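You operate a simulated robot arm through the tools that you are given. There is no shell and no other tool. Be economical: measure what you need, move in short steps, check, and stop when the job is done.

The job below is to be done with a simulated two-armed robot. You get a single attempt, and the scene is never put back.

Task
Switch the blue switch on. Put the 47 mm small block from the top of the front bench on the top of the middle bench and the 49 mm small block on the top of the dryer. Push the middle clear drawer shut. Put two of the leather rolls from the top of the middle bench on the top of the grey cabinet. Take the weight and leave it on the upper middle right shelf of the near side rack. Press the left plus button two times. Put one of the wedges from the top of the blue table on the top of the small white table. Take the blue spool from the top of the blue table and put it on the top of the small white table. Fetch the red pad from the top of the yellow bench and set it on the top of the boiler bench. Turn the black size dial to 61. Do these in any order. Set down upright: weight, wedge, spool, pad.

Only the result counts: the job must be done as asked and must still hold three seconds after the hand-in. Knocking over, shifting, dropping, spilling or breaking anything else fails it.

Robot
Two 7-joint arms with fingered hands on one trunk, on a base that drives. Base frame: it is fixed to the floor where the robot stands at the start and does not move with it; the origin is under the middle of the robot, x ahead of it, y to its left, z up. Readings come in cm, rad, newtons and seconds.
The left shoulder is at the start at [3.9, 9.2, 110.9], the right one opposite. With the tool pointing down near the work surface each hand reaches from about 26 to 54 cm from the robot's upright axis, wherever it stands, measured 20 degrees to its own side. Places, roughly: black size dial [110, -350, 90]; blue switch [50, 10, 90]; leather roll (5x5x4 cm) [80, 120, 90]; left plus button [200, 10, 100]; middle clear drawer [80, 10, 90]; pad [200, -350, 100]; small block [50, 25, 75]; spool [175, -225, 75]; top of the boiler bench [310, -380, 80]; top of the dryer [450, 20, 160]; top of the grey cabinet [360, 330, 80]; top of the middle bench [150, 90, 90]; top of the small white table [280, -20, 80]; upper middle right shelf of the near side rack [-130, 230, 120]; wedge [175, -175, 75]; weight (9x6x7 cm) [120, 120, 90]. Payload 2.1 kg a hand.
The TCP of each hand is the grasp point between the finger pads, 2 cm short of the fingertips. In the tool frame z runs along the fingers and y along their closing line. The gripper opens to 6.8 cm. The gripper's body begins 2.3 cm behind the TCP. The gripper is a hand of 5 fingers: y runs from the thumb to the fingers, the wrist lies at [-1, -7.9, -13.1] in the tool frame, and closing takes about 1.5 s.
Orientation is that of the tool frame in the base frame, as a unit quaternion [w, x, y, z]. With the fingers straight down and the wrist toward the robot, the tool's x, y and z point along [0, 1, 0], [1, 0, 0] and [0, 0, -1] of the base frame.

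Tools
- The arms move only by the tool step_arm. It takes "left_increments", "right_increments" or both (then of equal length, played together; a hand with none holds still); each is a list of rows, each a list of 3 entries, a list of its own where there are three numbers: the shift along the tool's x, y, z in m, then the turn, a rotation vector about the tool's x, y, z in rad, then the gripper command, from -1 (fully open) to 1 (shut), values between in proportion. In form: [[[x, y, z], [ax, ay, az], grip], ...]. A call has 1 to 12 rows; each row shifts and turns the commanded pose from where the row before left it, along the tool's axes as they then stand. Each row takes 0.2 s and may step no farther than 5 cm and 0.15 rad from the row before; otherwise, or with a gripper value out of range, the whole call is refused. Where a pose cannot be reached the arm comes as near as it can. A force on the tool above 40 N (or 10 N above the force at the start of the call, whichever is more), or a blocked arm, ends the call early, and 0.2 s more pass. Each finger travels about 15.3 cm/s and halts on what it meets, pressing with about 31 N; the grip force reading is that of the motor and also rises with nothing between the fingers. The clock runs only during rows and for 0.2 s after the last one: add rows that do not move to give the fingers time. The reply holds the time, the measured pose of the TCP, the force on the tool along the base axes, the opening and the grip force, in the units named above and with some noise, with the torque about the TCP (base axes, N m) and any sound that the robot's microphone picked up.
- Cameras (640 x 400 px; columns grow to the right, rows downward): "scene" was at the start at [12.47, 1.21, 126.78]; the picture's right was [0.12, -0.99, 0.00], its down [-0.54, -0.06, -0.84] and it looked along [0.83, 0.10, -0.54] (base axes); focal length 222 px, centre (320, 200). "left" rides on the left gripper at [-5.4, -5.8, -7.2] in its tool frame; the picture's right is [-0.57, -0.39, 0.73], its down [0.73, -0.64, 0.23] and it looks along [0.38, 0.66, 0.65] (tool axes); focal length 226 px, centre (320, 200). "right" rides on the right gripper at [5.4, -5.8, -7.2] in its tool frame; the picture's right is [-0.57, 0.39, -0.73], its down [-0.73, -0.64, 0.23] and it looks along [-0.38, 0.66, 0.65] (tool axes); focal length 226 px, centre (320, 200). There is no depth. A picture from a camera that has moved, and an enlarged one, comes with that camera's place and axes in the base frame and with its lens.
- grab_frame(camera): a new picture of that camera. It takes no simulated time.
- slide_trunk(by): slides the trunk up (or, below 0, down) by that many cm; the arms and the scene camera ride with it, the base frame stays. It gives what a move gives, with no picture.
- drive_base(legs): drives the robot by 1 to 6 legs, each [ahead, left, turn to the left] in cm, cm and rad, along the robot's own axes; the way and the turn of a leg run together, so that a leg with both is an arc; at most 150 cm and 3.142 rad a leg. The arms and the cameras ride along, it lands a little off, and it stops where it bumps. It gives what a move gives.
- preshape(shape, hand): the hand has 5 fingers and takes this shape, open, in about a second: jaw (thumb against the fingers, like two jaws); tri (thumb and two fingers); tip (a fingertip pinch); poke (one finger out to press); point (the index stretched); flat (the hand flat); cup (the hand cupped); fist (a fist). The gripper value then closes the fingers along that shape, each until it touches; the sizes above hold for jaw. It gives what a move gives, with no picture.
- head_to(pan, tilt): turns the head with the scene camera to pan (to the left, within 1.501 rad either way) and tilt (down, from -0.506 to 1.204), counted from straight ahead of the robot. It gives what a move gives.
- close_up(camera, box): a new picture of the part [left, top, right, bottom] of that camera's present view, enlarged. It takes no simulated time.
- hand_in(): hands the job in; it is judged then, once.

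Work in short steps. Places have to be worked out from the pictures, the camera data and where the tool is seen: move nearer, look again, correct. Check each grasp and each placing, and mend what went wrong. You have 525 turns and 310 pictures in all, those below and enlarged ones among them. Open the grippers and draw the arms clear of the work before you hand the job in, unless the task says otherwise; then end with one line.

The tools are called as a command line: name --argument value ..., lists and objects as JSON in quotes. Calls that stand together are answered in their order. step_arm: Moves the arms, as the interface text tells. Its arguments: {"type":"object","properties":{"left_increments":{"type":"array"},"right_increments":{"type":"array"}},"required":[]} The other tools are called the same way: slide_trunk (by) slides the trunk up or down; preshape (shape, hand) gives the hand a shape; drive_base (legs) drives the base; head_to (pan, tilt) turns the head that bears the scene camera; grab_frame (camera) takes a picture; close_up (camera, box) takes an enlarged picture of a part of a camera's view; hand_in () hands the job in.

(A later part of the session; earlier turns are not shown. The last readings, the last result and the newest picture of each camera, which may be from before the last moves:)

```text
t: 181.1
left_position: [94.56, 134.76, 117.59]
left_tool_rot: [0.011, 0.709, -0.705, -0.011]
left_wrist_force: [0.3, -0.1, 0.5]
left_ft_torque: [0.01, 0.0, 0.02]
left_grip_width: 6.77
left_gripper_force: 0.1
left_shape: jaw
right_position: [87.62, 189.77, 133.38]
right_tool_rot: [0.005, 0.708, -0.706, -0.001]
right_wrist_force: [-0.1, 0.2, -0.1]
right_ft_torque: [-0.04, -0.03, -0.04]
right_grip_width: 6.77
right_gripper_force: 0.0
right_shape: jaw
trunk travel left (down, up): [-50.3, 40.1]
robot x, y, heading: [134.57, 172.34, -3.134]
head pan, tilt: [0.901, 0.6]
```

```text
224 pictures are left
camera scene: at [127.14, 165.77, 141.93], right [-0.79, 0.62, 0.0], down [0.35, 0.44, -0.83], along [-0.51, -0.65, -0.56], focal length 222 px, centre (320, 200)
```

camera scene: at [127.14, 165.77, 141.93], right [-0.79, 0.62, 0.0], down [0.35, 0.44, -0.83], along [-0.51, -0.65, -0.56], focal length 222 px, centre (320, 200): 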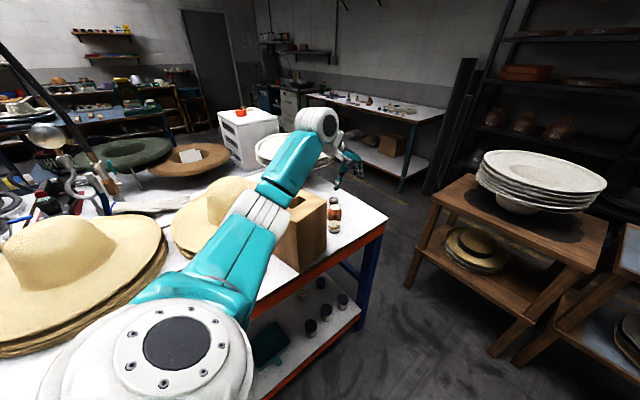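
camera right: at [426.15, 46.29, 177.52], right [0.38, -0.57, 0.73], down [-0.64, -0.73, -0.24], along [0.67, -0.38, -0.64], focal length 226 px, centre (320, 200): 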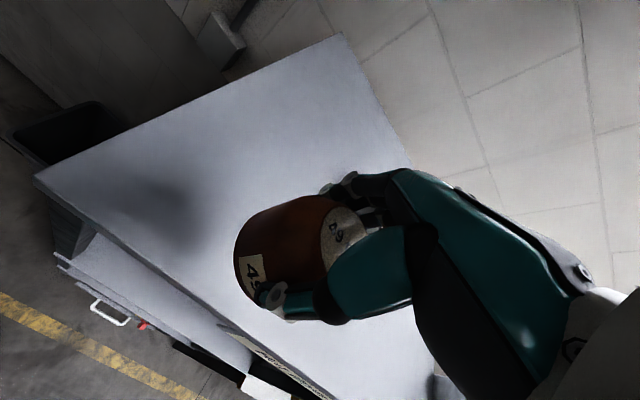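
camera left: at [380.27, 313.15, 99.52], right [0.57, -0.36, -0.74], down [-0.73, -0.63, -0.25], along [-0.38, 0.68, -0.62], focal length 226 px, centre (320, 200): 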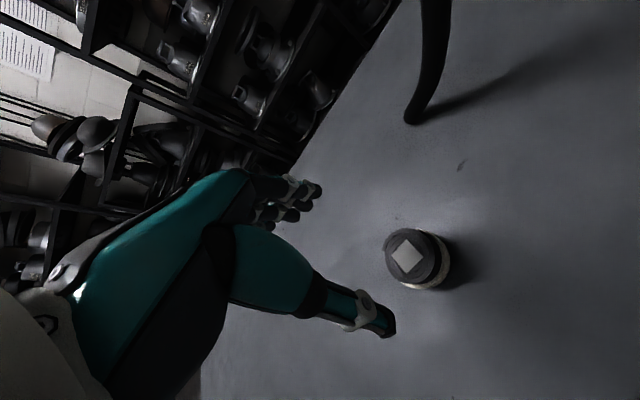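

I raise the trunk and turn left to face the bench (−y).

slide_trunk --by 20

drive_base --legs '[[0, 0, 1.565]]'

head_to --pan -0.15 --tilt 0.8

grab_frame --camera "scene"

grab_frame --camera "right"

```text
t: 183.3
left_position: [94.41, 134.9, 137.59]
left_tool_rot: [0.011, 0.709, -0.705, -0.012]
left_wrist_force: [-0.1, 0.1, 0.1]
left_ft_torque: [-0.03, -0.01, 0.02]
left_grip_width: 6.78
left_gripper_force: 0.1
left_shape: jaw
right_position: [87.6, 189.73, 153.41]
right_tool_rot: [0.005, 0.708, -0.706, -0.003]
right_wrist_force: [-0.3, -0.2, 0.0]
right_ft_torque: [0.0, -0.01, -0.04]
right_grip_width: 6.78
right_gripper_force: 0.0
right_shape: jaw
trunk travel left (down, up): [-70.3, 20.1]
robot x, y, heading: [134.61, 172.11, -3.138]
head pan, tilt: [0.901, 0.6]
```

```text
t: 187.5
left_position: [172.39, 132.55, 137.59]
left_tool_rot: [0.015, 1.0, 0.003, 0.0]
left_wrist_force: [0.4, 0.6, 0.8]
left_ft_torque: [0.03, -0.01, 0.02]
left_grip_width: 6.76
left_gripper_force: 0.1
left_shape: jaw
right_position: [117.47, 125.57, 153.32]
right_tool_rot: [0.005, 1.0, 0.003, 0.001]
right_wrist_force: [0.4, -0.1, -0.5]
right_ft_torque: [0.02, 0.02, 0.01]
right_grip_width: 6.78
right_gripper_force: 0.1
right_shape: jaw
trunk travel left (down, up): [-70.3, 20.1]
robot x, y, heading: [135.24, 172.88, -1.567]
head pan, tilt: [0.901, 0.6]
```

```text
t: 188.8
left_position: [172.4, 132.5, 137.66]
left_tool_rot: [0.016, 1.0, 0.004, 0.0]
left_wrist_force: [0.0, -0.1, 0.2]
left_ft_torque: [0.01, 0.03, 0.04]
left_grip_width: 6.77
left_gripper_force: 0.0
left_shape: jaw
right_position: [117.53, 125.41, 153.37]
right_tool_rot: [0.005, 1.0, 0.003, 0.002]
right_wrist_force: [-0.3, -1.0, -0.1]
right_ft_torque: [0.02, 0.01, 0.02]
right_grip_width: 6.76
right_gripper_force: 0.0
right_shape: jaw
trunk travel left (down, up): [-70.3, 20.1]
robot x, y, heading: [134.86, 172.42, -1.565]
head pan, tilt: [-0.15, 0.799]
```

```text
223 pictures are left
camera scene: at [133.5, 163.58, 160.27], right [-0.99, 0.14, 0.0], down [0.1, 0.71, -0.7], along [-0.1, -0.69, -0.72], focal length 222 px, centre (320, 200)
```

scene: 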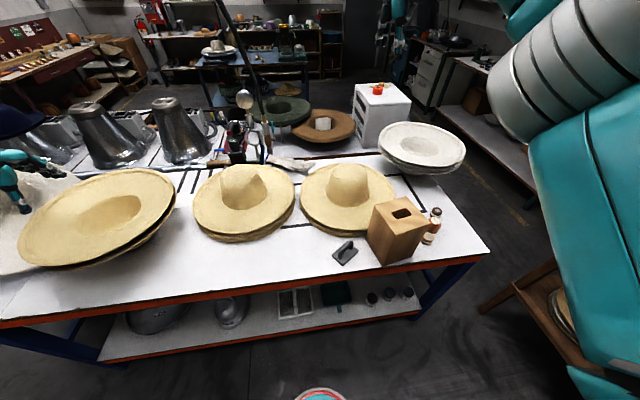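

```text
222 pictures are left
camera right: at [122.88, 131.54, 160.56], right [-0.57, -0.38, 0.73], down [-0.74, 0.63, -0.24], along [-0.37, -0.67, -0.64], focal length 226 px, centre (320, 200)
```

right: 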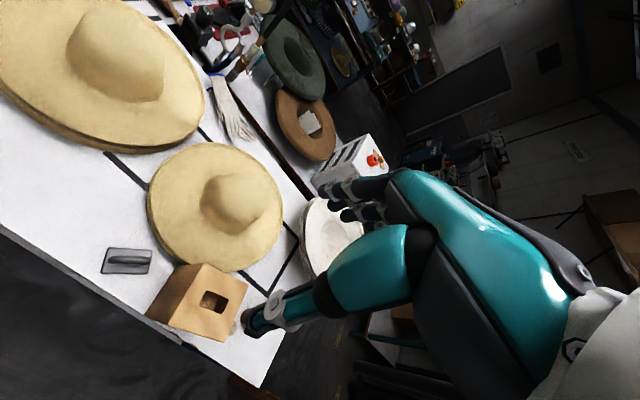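

The weight is the grey handled iron at ≈[118.5, 122.3]. Zoom to see its handle orientation.

close_up --camera "scene" --box '[310, 190, 470, 290]'

close_up --camera "right" --box '[80, 220, 280, 350]'

```text
4.00 times, centred on (390, 240) of scene
camera zoom: at [133.5, 163.58, 160.27], right [-0.99, 0.14, 0.0], down [0.1, 0.71, -0.7], along [-0.1, -0.69, -0.72], focal length 887 px, centre (40, 40)
```

zoom: 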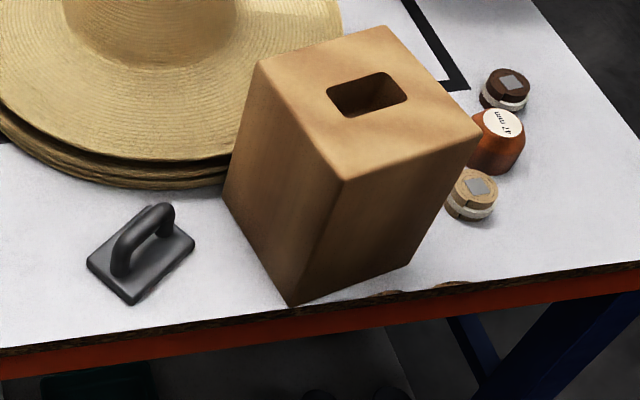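

```text
3.08 times, centred on (180, 285) of right
camera zoom: at [122.88, 131.54, 160.56], right [-0.57, -0.38, 0.73], down [-0.74, 0.63, -0.24], along [-0.37, -0.67, -0.64], focal length 696 px, centre (751, -62)
```

zoom: 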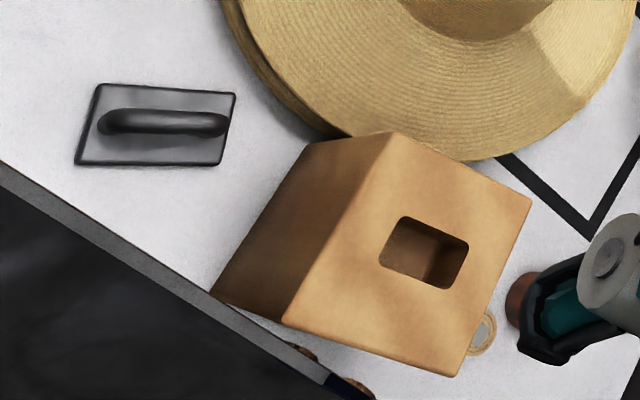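

The handle runs along ≈34° from +x toward +y, centre ≈[118.4, 122.3], top ≈93. I pull the left hand back off the bench, turn the right hand by −0.59 rad about its axis, then move closer and lower.

step_arm --left_increments '[[[0, -0.045, 0], [0, 0, 0], -1], [[0, -0.045, 0], [0, 0, 0], -1], [[0, -0.045, 0], [0, 0, 0], -1], [[0, -0.03, 0], [0, 0, 0], -1], [[0, 0, 0], [0, 0, 0], -1]]' --right_increments '[[[0, 0, 0], [0, 0, -0.148], -0.2], [[0, 0, 0], [0, 0, -0.148], -0.2], [[0, 0, 0], [0, 0, -0.148], -0.2], [[0, 0, 0], [0, 0, -0.149], -0.2], [[0, 0, 0], [0, 0, 0], -0.2]]'

drive_base --legs '[[5, 0, 0]]'

slide_trunk --by -38

grab_frame --camera "right"

grab_frame --camera "scene"

```text
t: 190.0
left_position: [172.54, 148.8, 136.93]
left_tool_rot: [0.016, 1.0, 0.003, 0.0]
left_wrist_force: [0.5, 0.3, 0.2]
left_ft_torque: [0.0, 0.0, -0.01]
left_grip_width: 6.76
left_gripper_force: 0.0
left_shape: jaw
right_position: [118.69, 128.41, 151.6]
right_tool_rot: [0.006, 0.989, 0.15, 0.001]
right_wrist_force: [-0.3, 0.4, -1.0]
right_ft_torque: [-0.01, -0.02, -0.01]
right_grip_width: 4.08
right_gripper_force: 0.2
right_shape: jaw
right hand out of reach, approached as far as the arm can: row 1, 2, 3, 4
trunk travel left (down, up): [-70.3, 20.1]
robot x, y, heading: [134.4, 172.82, -1.561]
head pan, tilt: [-0.15, 0.799]
```

```text
t: 190.9
left_position: [172.57, 143.45, 136.91]
left_tool_rot: [0.016, 1.0, 0.004, 0.0]
left_wrist_force: [-0.5, 0.4, 0.7]
left_ft_torque: [0.02, 0.0, -0.02]
left_grip_width: 6.78
left_gripper_force: 0.1
left_shape: jaw
right_position: [118.63, 123.08, 151.51]
right_tool_rot: [0.005, 0.989, 0.149, 0.002]
right_wrist_force: [0.4, -0.2, -0.1]
right_ft_torque: [0.0, 0.0, 0.01]
right_grip_width: 4.07
right_gripper_force: 0.0
right_shape: jaw
trunk travel left (down, up): [-70.3, 20.1]
robot x, y, heading: [134.7, 167.63, -1.568]
head pan, tilt: [-0.15, 0.799]
```

```text
t: 194.6
left_position: [172.53, 143.79, 98.9]
left_tool_rot: [0.016, 1.0, 0.003, 0.0]
left_wrist_force: [0.5, -0.8, 0.0]
left_ft_torque: [0.01, 0.02, 0.02]
left_grip_width: 6.78
left_gripper_force: 0.0
left_shape: jaw
right_position: [118.66, 123.38, 113.58]
right_tool_rot: [0.005, 0.989, 0.149, 0.002]
right_wrist_force: [-0.6, -0.4, 0.1]
right_ft_torque: [0.0, 0.02, -0.01]
right_grip_width: 4.08
right_gripper_force: 0.0
right_shape: jaw
trunk travel left (down, up): [-32.3, 58.1]
robot x, y, heading: [134.58, 167.65, -1.561]
head pan, tilt: [-0.15, 0.799]
```

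```text
219 pictures are left
camera right: at [122.14, 130.74, 120.73], right [-0.43, -0.53, 0.73], down [-0.89, 0.39, -0.24], along [-0.16, -0.75, -0.64], focal length 226 px, centre (320, 200)
```

right: 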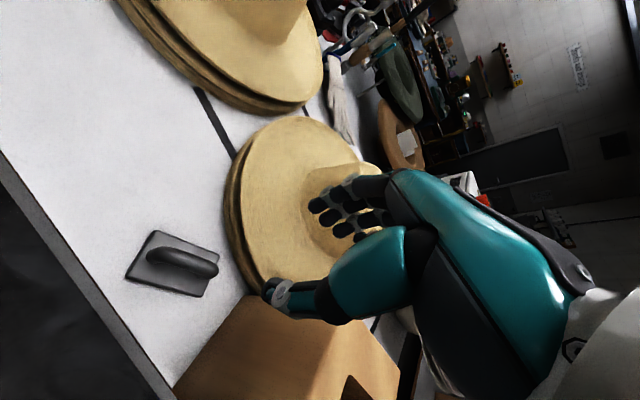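

```text
218 pictures are left
camera scene: at [133.51, 155.72, 122.14], right [-0.99, 0.14, 0.0], down [0.1, 0.71, -0.7], along [-0.1, -0.69, -0.72], focal length 222 px, centre (320, 200)
```

scene: 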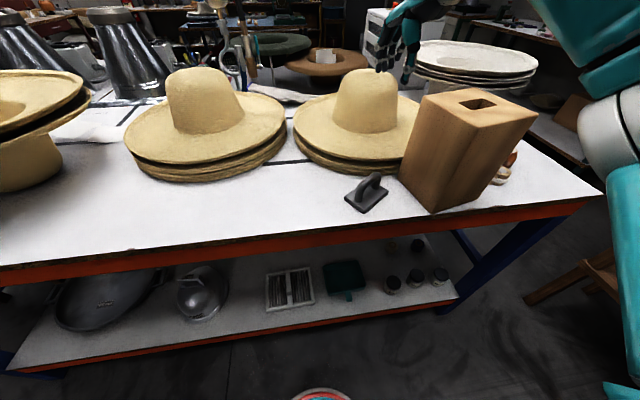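

Only part of the turn was taken; now lower there is room. I turn the remaining 0.36 rad, correct and descend to z≈101.

step_arm --right_increments '[[[0, 0, 0], [0, 0, -0.122], -0.2], [[0, 0, 0], [0, 0, -0.122], -0.2], [[0, 0, 0], [0, 0, -0.121], -0.2], [[-0.006, 0.005, 0.04], [0, 0, 0], -0.2], [[0, 0, 0.04], [0, 0, 0], -0.2], [[0, 0, 0.04], [0, 0, 0], -0.2], [[0, 0, 0], [0, 0, 0], -0.2]]'

grab_frame --camera "right"

close_up --camera "scene" --box '[290, 90, 450, 230]'

```text
t: 196.2
left_position: [172.59, 143.67, 98.84]
left_tool_rot: [0.015, 1.0, 0.004, 0.0]
left_wrist_force: [0.1, -0.6, -0.9]
left_ft_torque: [0.01, 0.01, -0.02]
left_grip_width: 6.78
left_gripper_force: 0.1
left_shape: jaw
right_position: [118.36, 122.68, 101.82]
right_tool_rot: [0.005, 0.984, 0.179, 0.002]
right_wrist_force: [-0.9, -0.3, -0.2]
right_ft_torque: [-0.01, 0.0, 0.02]
right_grip_width: 4.09
right_gripper_force: 0.0
right_shape: jaw
right hand out of reach, approached as far as the arm can: row 1, 2, 3
trunk travel left (down, up): [-32.3, 58.1]
robot x, y, heading: [134.81, 167.62, -1.566]
head pan, tilt: [-0.15, 0.799]
```

```text
217 pictures are left
camera right: at [121.34, 130.16, 108.94], right [-0.4, -0.55, 0.73], down [-0.91, 0.34, -0.24], along [-0.12, -0.76, -0.64], focal length 226 px, centre (320, 200)
```

right: 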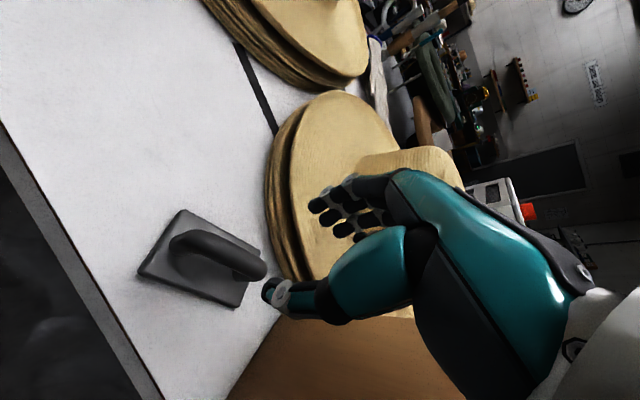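

```text
2.86 times, centred on (370, 160) of scene
camera zoom: at [133.51, 155.71, 122.14], right [-0.99, 0.14, 0.0], down [0.1, 0.71, -0.7], along [-0.1, -0.69, -0.72], focal length 634 px, centre (177, 314)
```

zoom: 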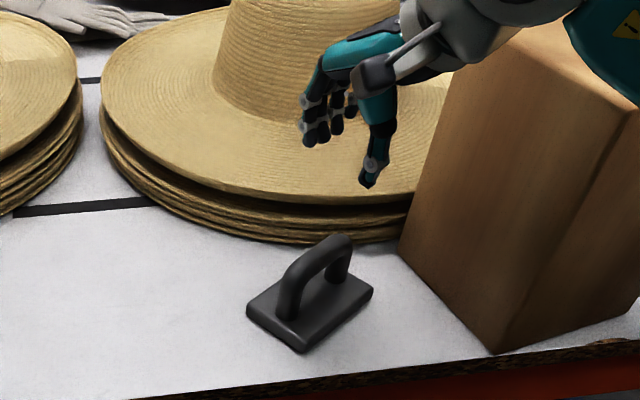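

The right wrist is at its yaw limit (≈21°). I raise the hand, then rotate the base by +0.3 rad and shift so the hand is again over the handle.

step_arm --right_increments '[[[0, 0, -0.04], [0, 0, 0], -0.2], [[0, 0, -0.04], [0, 0, 0], -0.2], [[0, 0, -0.04], [0, 0, 0], -0.2]]'

drive_base --legs '[[0, 0, 0.3], [-6.8, -12.5, 0]]'

grab_frame --camera "right"

```text
t: 197.0
left_position: [172.69, 143.73, 98.89]
left_tool_rot: [0.017, 1.0, 0.004, 0.0]
left_wrist_force: [0.0, 0.1, 1.4]
left_ft_torque: [0.01, 0.02, 0.01]
left_grip_width: 6.78
left_gripper_force: 0.2
left_shape: jaw
right_position: [118.19, 122.84, 113.62]
right_tool_rot: [0.006, 0.984, 0.18, 0.0]
right_wrist_force: [-0.1, 0.5, 0.0]
right_ft_torque: [-0.01, 0.02, 0.02]
right_grip_width: 4.09
right_gripper_force: 0.1
right_shape: jaw
trunk travel left (down, up): [-32.3, 58.1]
robot x, y, heading: [134.57, 167.68, -1.566]
head pan, tilt: [-0.15, 0.799]
```

```text
t: 199.3
left_position: [163.73, 158.69, 98.9]
left_tool_rot: [0.016, 0.988, 0.153, 0.003]
left_wrist_force: [0.7, 0.2, -0.5]
left_ft_torque: [0.01, 0.02, 0.03]
left_grip_width: 6.79
left_gripper_force: 0.1
left_shape: jaw
right_position: [118.13, 122.71, 113.67]
right_tool_rot: [0.005, 0.946, 0.323, 0.002]
right_wrist_force: [-0.4, 0.5, 0.1]
right_ft_torque: [-0.02, 0.0, 0.0]
right_grip_width: 4.11
right_gripper_force: 0.2
right_shape: jaw
trunk travel left (down, up): [-32.3, 58.1]
robot x, y, heading: [120.83, 170.09, -1.264]
head pan, tilt: [-0.15, 0.799]
```

```text
215 pictures are left
camera right: at [118.71, 130.78, 120.85], right [-0.22, -0.65, 0.73], down [-0.97, 0.05, -0.24], along [0.11, -0.76, -0.64], focal length 226 px, centre (320, 200)
```

right: 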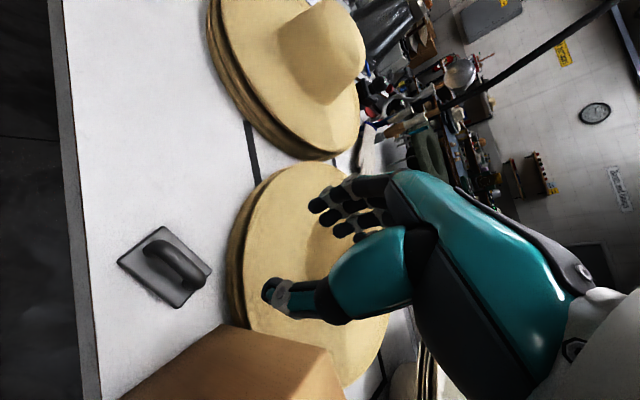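

Yaw now ≈38°, handle centre [118.6, 122.6]. Descend to z≈97 and check.

step_arm --right_increments '[[[0.003, 0.004, 0.04], [0, 0, 0], -0.2], [[0, 0, 0.045], [0, 0, 0], -0.2], [[0, 0, 0.045], [0, 0, 0], -0.2], [[0, 0, 0.037], [0, 0, 0], -0.2], [[0, 0, 0], [0, 0, 0], -0.2]]'

grab_frame --camera "right"

head_to --pan -0.2 --tilt 0.7

close_up --camera "scene" --box '[240, 80, 440, 240]'

```text
t: 200.5
left_position: [163.87, 158.65, 98.97]
left_tool_rot: [0.016, 0.988, 0.152, 0.003]
left_wrist_force: [0.5, 0.3, -0.1]
left_ft_torque: [0.0, -0.03, 0.0]
left_grip_width: 6.76
left_gripper_force: 0.0
left_shape: jaw
right_position: [118.74, 122.56, 97.18]
right_tool_rot: [0.005, 0.946, 0.325, 0.002]
right_wrist_force: [0.6, -0.1, 0.9]
right_ft_torque: [0.02, -0.01, 0.03]
right_grip_width: 4.11
right_gripper_force: 0.0
right_shape: jaw
trunk travel left (down, up): [-32.3, 58.1]
robot x, y, heading: [120.72, 170.03, -1.267]
head pan, tilt: [-0.15, 0.799]
```

```text
214 pictures are left
camera right: at [119.35, 130.66, 104.22], right [-0.22, -0.65, 0.73], down [-0.97, 0.05, -0.24], along [0.11, -0.76, -0.64], focal length 226 px, centre (320, 200)
```

right: 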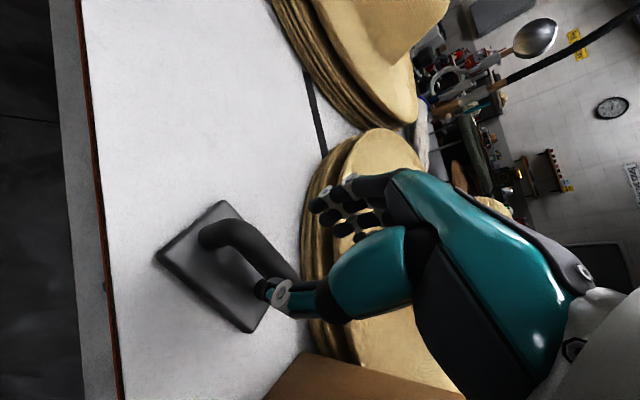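

```text
t: 201.2
left_position: [163.83, 158.68, 98.93]
left_tool_rot: [0.015, 0.988, 0.153, 0.003]
left_wrist_force: [0.6, 0.3, 0.4]
left_ft_torque: [0.01, 0.02, -0.03]
left_grip_width: 6.78
left_gripper_force: 0.0
left_shape: jaw
right_position: [118.63, 122.6, 97.04]
right_tool_rot: [0.006, 0.946, 0.323, 0.002]
right_wrist_force: [-0.9, -0.6, -0.5]
right_ft_torque: [0.02, 0.0, 0.02]
right_grip_width: 4.07
right_gripper_force: 0.1
right_shape: jaw
trunk travel left (down, up): [-32.3, 58.1]
robot x, y, heading: [120.34, 170.22, -1.263]
head pan, tilt: [-0.201, 0.7]
```

```text
2.50 times, centred on (340, 160) of scene
camera zoom: at [122.63, 158.13, 122.96], right [-0.99, -0.1, 0.0], down [-0.07, 0.64, -0.76], along [0.08, -0.76, -0.64], focal length 555 px, centre (270, 300)
```

zoom: 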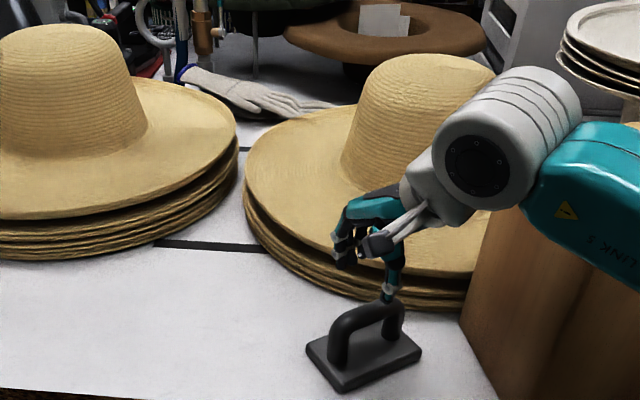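

The handle centre is ≈[118.5, 123.5]; I shift 0.9 cm toward the thumb side and descend to z≈92, then close.

step_arm --right_increments '[[[0.004, -0.008, 0], [0, 0, 0], -0.2], [[0, 0, 0.02], [0, 0, 0], -0.2], [[0, 0, 0.015], [0, 0, 0], -0.2], [[0, 0, 0.015], [0, 0, 0], -0.2], [[0, 0, 0], [0, 0, 0], -0.2]]'

grab_frame --camera "right"

close_up --camera "scene" --box '[340, 150, 430, 240]'

```text
t: 202.4
left_position: [163.89, 158.67, 98.92]
left_tool_rot: [0.016, 0.988, 0.153, 0.002]
left_wrist_force: [-0.2, 0.0, -0.3]
left_ft_torque: [-0.01, 0.0, 0.02]
left_grip_width: 6.78
left_gripper_force: 0.1
left_shape: jaw
right_position: [118.48, 123.52, 92.06]
right_tool_rot: [0.006, 0.946, 0.324, 0.002]
right_wrist_force: [0.0, 0.3, -0.4]
right_ft_torque: [-0.02, 0.0, -0.02]
right_grip_width: 4.11
right_gripper_force: 0.1
right_shape: jaw
trunk travel left (down, up): [-32.3, 58.1]
robot x, y, heading: [120.63, 170.13, -1.264]
head pan, tilt: [-0.201, 0.7]
```

```text
212 pictures are left
camera right: at [119.13, 131.47, 99.13], right [-0.22, -0.65, 0.73], down [-0.97, 0.05, -0.24], along [0.11, -0.76, -0.64], focal length 226 px, centre (320, 200)
```

right: 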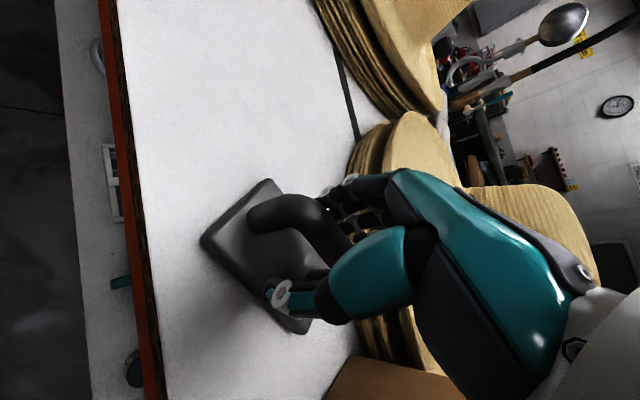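

```text
4.44 times, centred on (385, 195) of scene
camera zoom: at [122.63, 158.12, 122.96], right [-0.99, -0.1, 0.0], down [-0.07, 0.64, -0.76], along [0.08, -0.76, -0.64], focal length 986 px, centre (31, 222)
```

zoom: 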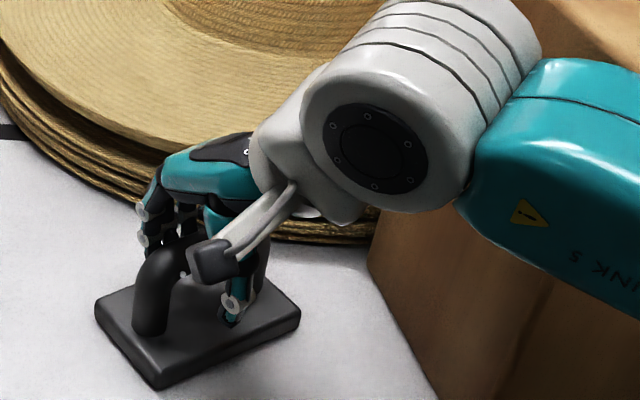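

The handle is between thumb and fingers. Close.

step_arm --right_increments '[[[0.004, 0, 0], [0, 0, 0], -0.2], [[0, 0, 0], [0, 0, 0], 0.4], [[0, 0, 0], [0, 0, 0], 1], [[0, 0, 0], [0, 0, 0], 1], [[0, 0, 0], [0, 0, 0], 1], [[0, 0, 0], [0, 0, 0], 1], [[0, 0, 0], [0, 0, 0], 1]]'

step_arm --right_increments '[[[0, 0, -0.01], [0, 0, 0], 1], [[0, 0, -0.02], [0, 0, 0], 1], [[0, 0, 0], [0, 0, 0], 1]]'

grab_frame --camera "right"

close_up --camera "scene" --box '[340, 150, 430, 240]'

```text
t: 204.0
left_position: [163.86, 158.67, 98.88]
left_tool_rot: [0.016, 0.988, 0.153, 0.003]
left_wrist_force: [-0.7, -0.5, 0.0]
left_ft_torque: [-0.01, 0.06, 0.02]
left_grip_width: 6.79
left_gripper_force: 0.1
left_shape: jaw
right_position: [118.79, 123.53, 92.0]
right_tool_rot: [0.006, 0.946, 0.323, 0.002]
right_wrist_force: [-0.7, -0.4, -5.3]
right_ft_torque: [0.03, -0.02, 0.02]
right_grip_width: 1.13
right_gripper_force: 31.5
right_shape: jaw
trunk travel left (down, up): [-32.3, 58.1]
robot x, y, heading: [120.91, 170.47, -1.267]
head pan, tilt: [-0.201, 0.7]
```

```text
t: 204.8
left_position: [163.66, 158.62, 98.82]
left_tool_rot: [0.016, 0.988, 0.153, 0.003]
left_wrist_force: [0.2, 0.9, 0.1]
left_ft_torque: [0.01, 0.0, 0.01]
left_grip_width: 6.78
left_gripper_force: 0.1
left_shape: jaw
right_position: [118.75, 123.47, 95.0]
right_tool_rot: [0.005, 0.946, 0.324, 0.002]
right_wrist_force: [0.7, -0.2, -7.3]
right_ft_torque: [0.05, -0.02, 0.01]
right_grip_width: 1.13
right_gripper_force: 31.1
right_shape: jaw
trunk travel left (down, up): [-32.3, 58.1]
robot x, y, heading: [120.49, 170.14, -1.26]
head pan, tilt: [-0.201, 0.7]
```

```text
210 pictures are left
camera right: at [119.43, 131.58, 102.17], right [-0.22, -0.65, 0.73], down [-0.97, 0.05, -0.24], along [0.11, -0.76, -0.64], focal length 226 px, centre (320, 200)
```

right: 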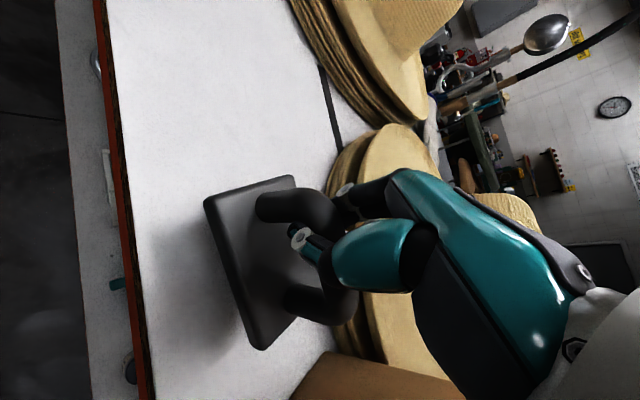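

```text
4.44 times, centred on (385, 195) of scene
camera zoom: at [122.63, 158.08, 122.96], right [-0.99, -0.1, 0.0], down [-0.07, 0.64, -0.76], along [0.08, -0.76, -0.64], focal length 986 px, centre (31, 222)
```

zoom: 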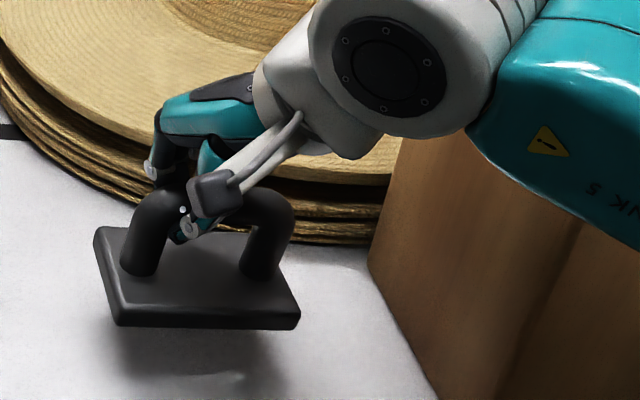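

Weight lifted (~7 N). Now the tan roll at ≈[85, 121] for the left hand: raise the trunk 32, straighten heading, and shift to x≈70.

slide_trunk --by 32

drive_base --legs '[[0, 0, -0.308], [0, -50, 0]]'

head_to --pan 0.3 --tilt 0.8

grab_frame --camera "scene"

grab_frame --camera "left"

```text
t: 207.9
left_position: [163.82, 158.62, 130.99]
left_tool_rot: [0.016, 0.988, 0.152, 0.002]
left_wrist_force: [-0.2, -0.3, 0.6]
left_ft_torque: [-0.02, -0.02, -0.03]
left_grip_width: 6.79
left_gripper_force: 0.1
left_shape: jaw
right_position: [118.8, 123.41, 126.85]
right_tool_rot: [0.005, 0.946, 0.325, 0.002]
right_wrist_force: [0.2, 0.1, -4.6]
right_ft_torque: [0.01, -0.05, 0.01]
right_grip_width: 1.14
right_gripper_force: 31.3
right_shape: jaw
trunk travel left (down, up): [-64.3, 26.1]
robot x, y, heading: [120.49, 170.15, -1.262]
head pan, tilt: [-0.201, 0.7]
```

```text
t: 211.9
left_position: [107.91, 146.11, 130.97]
left_tool_rot: [0.016, 1.0, 0.0, 0.001]
left_wrist_force: [0.0, 0.0, 0.9]
left_ft_torque: [0.0, -0.02, 0.03]
left_grip_width: 6.79
left_gripper_force: 0.0
left_shape: jaw
right_position: [54.26, 126.28, 126.92]
right_tool_rot: [0.006, 0.985, 0.175, 0.002]
right_wrist_force: [-0.3, 0.2, -6.4]
right_ft_torque: [0.04, -0.05, 0.02]
right_grip_width: 1.12
right_gripper_force: 31.2
right_shape: jaw
trunk travel left (down, up): [-64.3, 26.1]
robot x, y, heading: [70.24, 170.42, -1.572]
head pan, tilt: [-0.201, 0.7]
```

```text
t: 212.8
left_position: [107.99, 146.17, 130.91]
left_tool_rot: [0.015, 1.0, -0.001, 0.001]
left_wrist_force: [0.7, 0.0, -0.9]
left_ft_torque: [0.04, 0.05, -0.03]
left_grip_width: 6.76
left_gripper_force: 0.1
left_shape: jaw
right_position: [54.29, 126.39, 126.95]
right_tool_rot: [0.006, 0.984, 0.176, 0.001]
right_wrist_force: [0.1, 0.8, -5.7]
right_ft_torque: [0.01, -0.04, 0.03]
right_grip_width: 1.12
right_gripper_force: 30.8
right_shape: jaw
trunk travel left (down, up): [-64.3, 26.1]
robot x, y, heading: [70.17, 170.79, -1.576]
head pan, tilt: [0.3, 0.799]
```

```text
208 pictures are left
camera scene: at [72.59, 161.46, 154.27], right [-0.96, -0.29, 0.0], down [-0.21, 0.69, -0.7], along [0.2, -0.67, -0.72], focal length 222 px, centre (320, 200)
```

scene: 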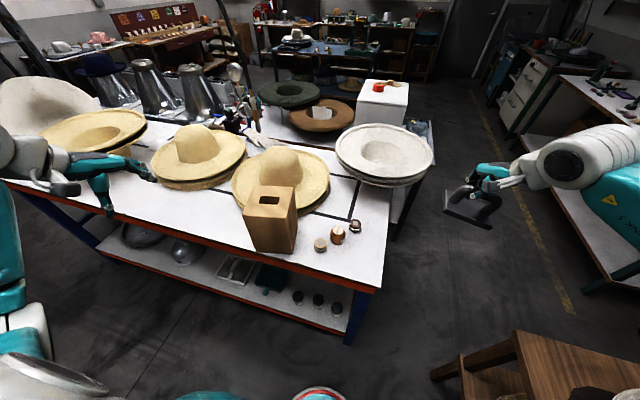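

```text
207 pictures are left
camera left: at [102.66, 152.26, 137.83], right [-0.57, 0.36, -0.74], down [0.73, 0.63, -0.25], along [0.38, -0.68, -0.62], focal length 226 px, centre (320, 200)
```

left: 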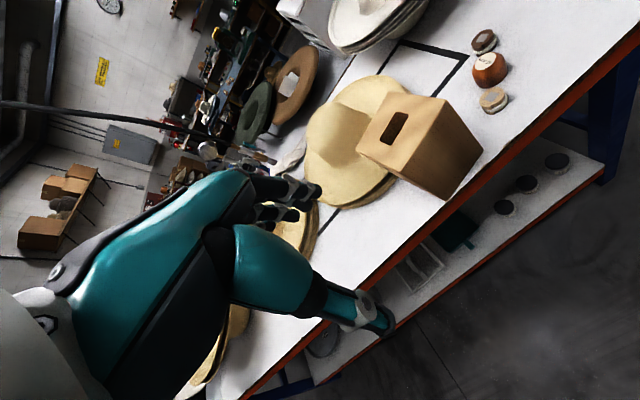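

Tan roll at ≈[85, 122]. Move the left hand over it, then lower the trunk.

step_arm --left_increments '[[[-0.036, 0.03, 0], [0, 0, 0], -1], [[-0.036, 0.03, 0], [0, 0, 0], -1], [[-0.036, 0.035, 0], [0, 0, 0], -1], [[-0.032, 0.035, 0], [0, 0, 0], -1], [[-0.03, 0.038, 0], [0, 0, 0], -1], [[-0.03, 0.037, 0], [0, 0, 0], -1], [[-0.03, 0.037, 0], [0, 0, 0], -1], [[0, 0, 0], [0, 0, 0], -1]]'

slide_trunk --by -29

grab_frame --camera "left"

grab_frame --camera "scene"

```text
refused: row 3 steps farther than a row can; nothing moved
```

```text
t: 215.8
left_position: [107.94, 146.2, 101.92]
left_tool_rot: [0.015, 1.0, 0.0, 0.0]
left_wrist_force: [0.0, 0.4, 0.9]
left_ft_torque: [0.02, 0.03, -0.01]
left_grip_width: 6.77
left_gripper_force: 0.0
left_shape: jaw
right_position: [54.36, 126.41, 97.89]
right_tool_rot: [0.006, 0.985, 0.174, 0.001]
right_wrist_force: [-0.7, 0.0, -5.1]
right_ft_torque: [0.03, -0.02, -0.01]
right_grip_width: 1.14
right_gripper_force: 30.6
right_shape: jaw
trunk travel left (down, up): [-35.3, 55.1]
robot x, y, heading: [70.1, 169.92, -1.574]
head pan, tilt: [0.3, 0.799]
```

```text
206 pictures are left
camera left: at [102.66, 152.29, 108.83], right [-0.57, 0.36, -0.74], down [0.73, 0.63, -0.25], along [0.38, -0.68, -0.62], focal length 226 px, centre (320, 200)
```

left: 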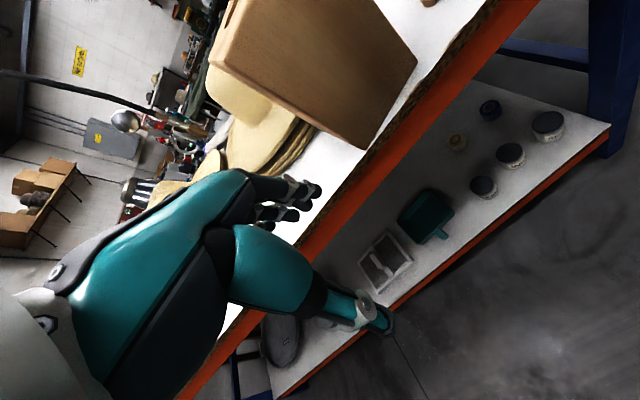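

```text
205 pictures are left
camera scene: at [72.59, 159.22, 125.16], right [-0.96, -0.29, 0.0], down [-0.21, 0.69, -0.7], along [0.2, -0.67, -0.72], focal length 222 px, centre (320, 200)
```

scene: 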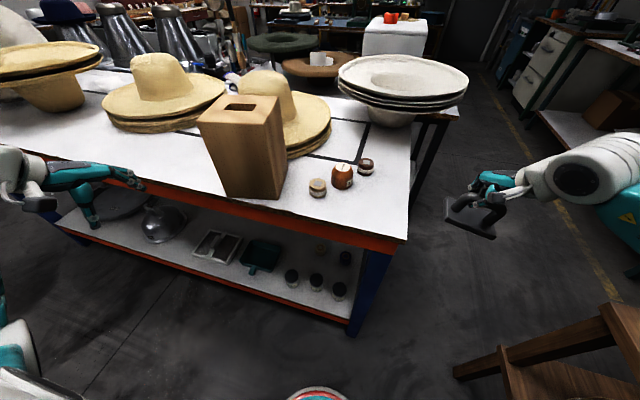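

The arm move was refused (step too long) but the trunk went down. From here I go sideways first (off the bench), then in over the roll.

step_arm --left_increments '[[[-0.045, 0, 0], [0, 0, 0], -1], [[-0.045, 0, 0], [0, 0, 0], -1], [[-0.045, 0, 0], [0, 0, 0], -1], [[-0.045, 0, 0], [0, 0, 0], -1], [[-0.045, 0, 0], [0, 0, 0], -1], [[-0.004, 0.04, 0], [0, 0, 0], -1], [[0, 0.045, 0], [0, 0, 0], -1], [[0, 0.045, 0], [0, 0, 0], -1], [[0, 0.045, 0], [0, 0, 0], -1], [[0, 0.045, 0], [0, 0, 0], -1], [[0, 0.022, 0], [0, 0, 0], -1], [[0, 0, 0], [0, 0, 0], -1]]'

grab_frame --camera "left"

close_up --camera "scene" --box '[200, 80, 440, 240]'

```text
t: 218.3
left_position: [87.62, 116.88, 104.13]
left_tool_rot: [0.017, 1.0, -0.001, 0.001]
left_wrist_force: [0.0, 0.0, -0.5]
left_ft_torque: [0.0, 0.01, -0.01]
left_grip_width: 6.75
left_gripper_force: 0.1
left_shape: jaw
left hand out of reach, approached as far as the arm can: row 3, 4, 5
right_position: [54.52, 126.39, 97.91]
right_tool_rot: [0.005, 0.985, 0.174, 0.001]
right_wrist_force: [0.6, -0.6, -5.6]
right_ft_torque: [0.01, -0.01, 0.0]
right_grip_width: 1.1
right_gripper_force: 31.0
right_shape: jaw
trunk travel left (down, up): [-35.3, 55.1]
robot x, y, heading: [70.17, 170.0, -1.575]
head pan, tilt: [0.3, 0.799]
```

```text
204 pictures are left
camera left: at [82.27, 123.04, 111.04], right [-0.56, 0.36, -0.74], down [0.74, 0.63, -0.25], along [0.38, -0.69, -0.62], focal length 226 px, centre (320, 200)
```

left: 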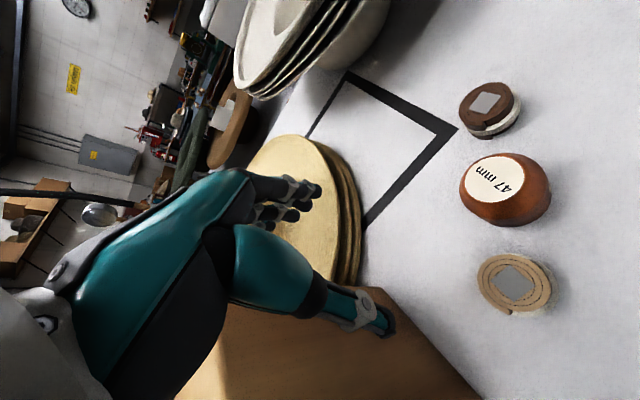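

```text
2.50 times, centred on (320, 160) of scene
camera zoom: at [72.58, 159.2, 125.16], right [-0.96, -0.29, 0.0], down [-0.21, 0.69, -0.7], along [0.2, -0.67, -0.72], focal length 555 px, centre (320, 300)
```

zoom: 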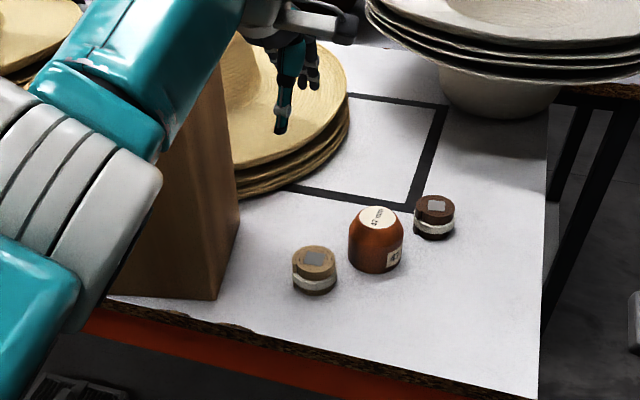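

No contact so far, but I must keep the forearm away from the box: withdrawing the hand to y≈121.3 helps. Align over the tan roll [84.8, 121.3].

step_arm --left_increments '[[[-0.01, -0.022, 0], [0, 0, 0], -1], [[-0.018, -0.022, 0], [0, 0, 0], -1], [[0, 0, 0.03], [0, 0, 0], -1], [[0, 0, 0.03], [0, 0, 0], -1], [[0, 0, 0], [0, 0, 0], -1]]'

grab_frame --camera "left"

grab_frame --camera "scene"

```text
t: 219.6
left_position: [85.04, 121.34, 98.01]
left_tool_rot: [0.016, 1.0, -0.001, 0.0]
left_wrist_force: [0.6, 0.8, 0.2]
left_ft_torque: [0.02, -0.01, 0.02]
left_grip_width: 6.78
left_gripper_force: 0.0
left_shape: jaw
right_position: [54.5, 126.27, 98.01]
right_tool_rot: [0.006, 0.985, 0.174, 0.001]
right_wrist_force: [-0.7, -1.2, -6.2]
right_ft_torque: [0.01, -0.02, 0.0]
right_grip_width: 1.12
right_gripper_force: 30.6
right_shape: jaw
trunk travel left (down, up): [-35.3, 55.1]
robot x, y, heading: [70.56, 170.7, -1.57]
head pan, tilt: [0.3, 0.799]
```

```text
202 pictures are left
camera left: at [79.66, 127.4, 104.89], right [-0.57, 0.36, -0.74], down [0.73, 0.63, -0.25], along [0.38, -0.68, -0.62], focal length 226 px, centre (320, 200)
```

left: 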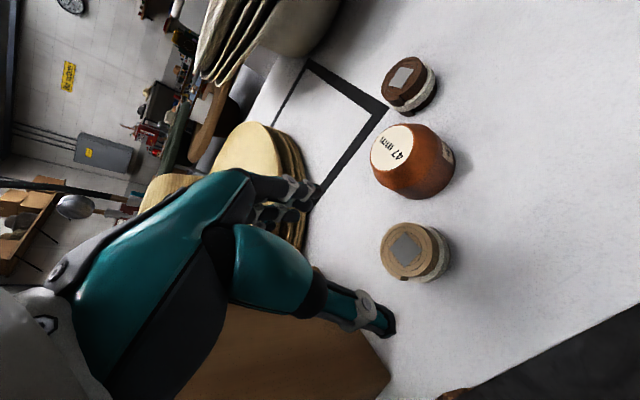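

```text
201 pictures are left
camera scene: at [72.59, 159.2, 125.16], right [-0.96, -0.29, 0.0], down [-0.21, 0.69, -0.7], along [0.2, -0.67, -0.72], focal length 222 px, centre (320, 200)
```

scene: 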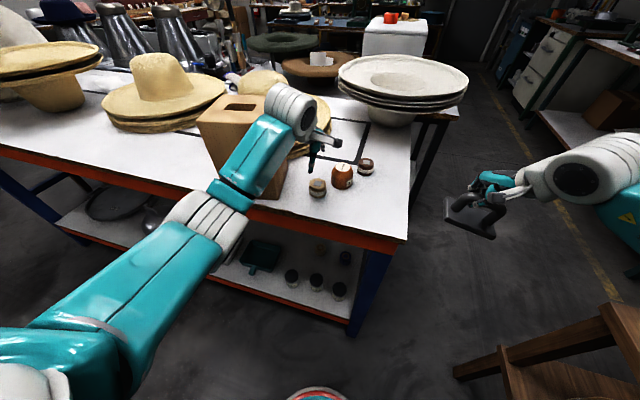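

Aligned. I narrow the opening to spare the 47 mm block, descend and close.

step_arm --left_increments '[[[-0.003, 0, 0.02], [0, 0, 0], -0.55], [[0, 0, 0.02], [0, 0, 0], -0.55], [[0, 0, 0.02], [0, 0, 0], -0.55], [[0, 0, 0], [0, 0, 0], -0.55]]'

grab_frame --camera "left"

close_up --camera "scene" --box '[200, 80, 400, 240]'

```text
t: 220.6
left_position: [84.46, 121.15, 92.02]
left_tool_rot: [0.015, 1.0, 0.0, 0.0]
left_wrist_force: [1.0, 1.1, 0.2]
left_ft_torque: [-0.01, 0.01, -0.04]
left_grip_width: 5.28
left_gripper_force: 0.1
left_shape: jaw
right_position: [54.46, 126.38, 98.02]
right_tool_rot: [0.006, 0.985, 0.175, 0.001]
right_wrist_force: [0.2, 0.0, -6.6]
right_ft_torque: [0.02, -0.03, -0.02]
right_grip_width: 1.11
right_gripper_force: 31.1
right_shape: jaw
trunk travel left (down, up): [-35.3, 55.1]
robot x, y, heading: [70.47, 170.29, -1.573]
head pan, tilt: [0.3, 0.799]
```

```text
200 pictures are left
camera left: at [79.15, 127.27, 98.89], right [-0.57, 0.36, -0.74], down [0.73, 0.63, -0.25], along [0.38, -0.68, -0.62], focal length 226 px, centre (320, 200)
```

left: 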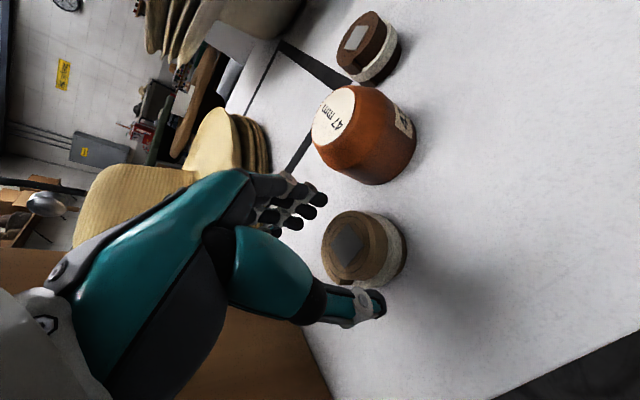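

```text
2.50 times, centred on (300, 160) of scene
camera zoom: at [72.58, 159.2, 125.16], right [-0.96, -0.29, 0.0], down [-0.21, 0.69, -0.7], along [0.2, -0.67, -0.72], focal length 555 px, centre (370, 300)
```

zoom: 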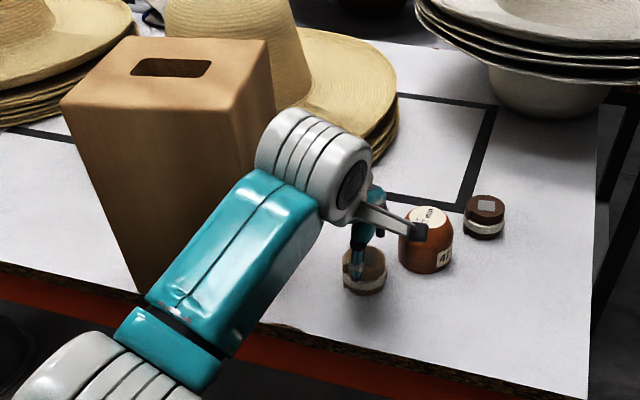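

Good clearance. Descend the last 3 cm and close.

step_arm --left_increments '[[[0, 0, 0.015], [0, 0, 0], -0.55], [[0, 0, 0.014], [0, 0, 0], -0.55], [[0, 0, 0], [0, 0, 0], 0], [[0, 0, 0], [0, 0, 0], 1], [[0, 0, 0], [0, 0, 0], 1], [[0, 0, 0], [0, 0, 0], 1], [[0, 0, 0], [0, 0, 0], 1], [[0, 0, 0], [0, 0, 0], 1]]'

step_arm --left_increments '[[[0, 0, -0.02], [0, 0, 0], 1], [[0, 0, -0.04], [0, 0, 0], 1], [[0, 0, -0.04], [0, 0, 0], 1], [[0, 0, -0.04], [0, 0, 0], 1], [[0, 0, 0], [0, 0, 0], 1]]'

grab_frame --camera "left"

grab_frame --camera "scene"

```text
t: 222.3
left_position: [84.67, 121.11, 89.01]
left_tool_rot: [0.016, 1.0, -0.001, 0.0]
left_wrist_force: [0.0, -0.1, -0.2]
left_ft_torque: [0.0, 0.01, -0.02]
left_grip_width: 3.35
left_gripper_force: 30.4
left_shape: jaw
right_position: [54.39, 126.41, 98.0]
right_tool_rot: [0.006, 0.985, 0.174, 0.002]
right_wrist_force: [-0.1, -0.1, -5.9]
right_ft_torque: [0.01, -0.05, 0.0]
right_grip_width: 1.13
right_gripper_force: 31.2
right_shape: jaw
trunk travel left (down, up): [-35.3, 55.1]
robot x, y, heading: [70.27, 170.74, -1.57]
head pan, tilt: [0.3, 0.799]
```

```text
t: 223.6
left_position: [84.63, 121.52, 103.22]
left_tool_rot: [0.015, 1.0, -0.002, 0.001]
left_wrist_force: [-0.1, 0.1, -0.8]
left_ft_torque: [0.01, 0.02, 0.0]
left_grip_width: 3.33
left_gripper_force: 30.9
left_shape: jaw
right_position: [54.53, 126.36, 97.97]
right_tool_rot: [0.006, 0.985, 0.174, 0.001]
right_wrist_force: [0.1, 0.1, -5.7]
right_ft_torque: [0.02, -0.05, 0.03]
right_grip_width: 1.13
right_gripper_force: 31.4
right_shape: jaw
trunk travel left (down, up): [-35.3, 55.1]
robot x, y, heading: [70.32, 170.33, -1.573]
head pan, tilt: [0.3, 0.799]
```

```text
198 pictures are left
camera left: at [79.29, 127.66, 110.15], right [-0.56, 0.36, -0.74], down [0.73, 0.63, -0.25], along [0.38, -0.68, -0.62], focal length 226 px, centre (320, 200)
```

left: 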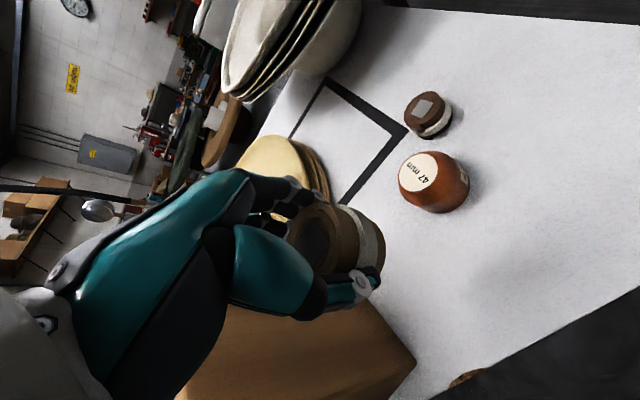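

```text
197 pictures are left
camera scene: at [72.58, 159.2, 125.15], right [-0.96, -0.29, 0.0], down [-0.21, 0.69, -0.7], along [0.2, -0.67, -0.72], focal length 222 px, centre (320, 200)
```

scene: 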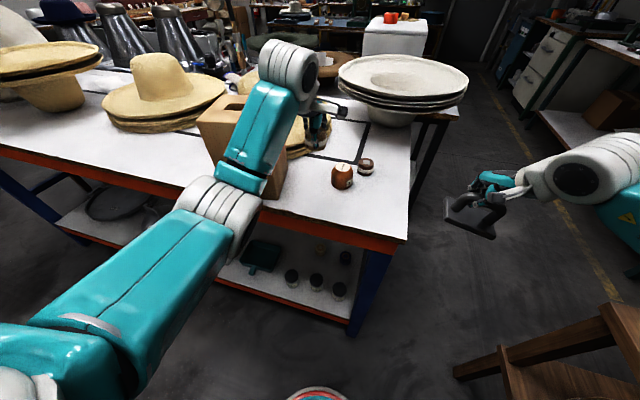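

Tan roll held. Raise, turn and drive back to the cabinet.

slide_trunk --by 32

drive_base --legs '[[0, 0, 1.571], [150, 0, 0], [80, 0, 0], [0, -42, 0], [45, 0, 0], [0, 0, 1.571]]'

```text
t: 226.7
left_position: [84.5, 121.5, 135.11]
left_tool_rot: [0.016, 1.0, -0.001, 0.0]
left_wrist_force: [1.0, 0.1, -1.6]
left_ft_torque: [0.01, 0.02, 0.0]
left_grip_width: 3.32
left_gripper_force: 31.3
left_shape: jaw
right_position: [54.48, 126.27, 129.99]
right_tool_rot: [0.006, 0.985, 0.174, 0.001]
right_wrist_force: [0.2, 0.1, -6.0]
right_ft_torque: [0.04, -0.05, -0.01]
right_grip_width: 1.15
right_gripper_force: 31.2
right_shape: jaw
trunk travel left (down, up): [-67.3, 23.1]
robot x, y, heading: [70.31, 170.58, -1.574]
head pan, tilt: [0.3, 0.799]
```

```text
t: 250.1
left_position: [329.06, 178.39, 135.05]
left_tool_rot: [0.0, -0.005, 1.0, 0.015]
left_wrist_force: [-0.4, 0.2, -1.0]
left_ft_torque: [0.0, -0.01, 0.01]
left_grip_width: 3.2
left_gripper_force: 31.1
left_shape: jaw
right_position: [359.13, 174.01, 129.96]
right_tool_rot: [-0.002, -0.181, 0.983, 0.005]
right_wrist_force: [0.4, -0.1, -7.0]
right_ft_torque: [-0.03, 0.03, -0.02]
right_grip_width: 1.11
right_gripper_force: 30.5
right_shape: jaw
trunk travel left (down, up): [-67.3, 23.1]
robot x, y, heading: [343.75, 129.84, 1.58]
head pan, tilt: [0.3, 0.799]
```

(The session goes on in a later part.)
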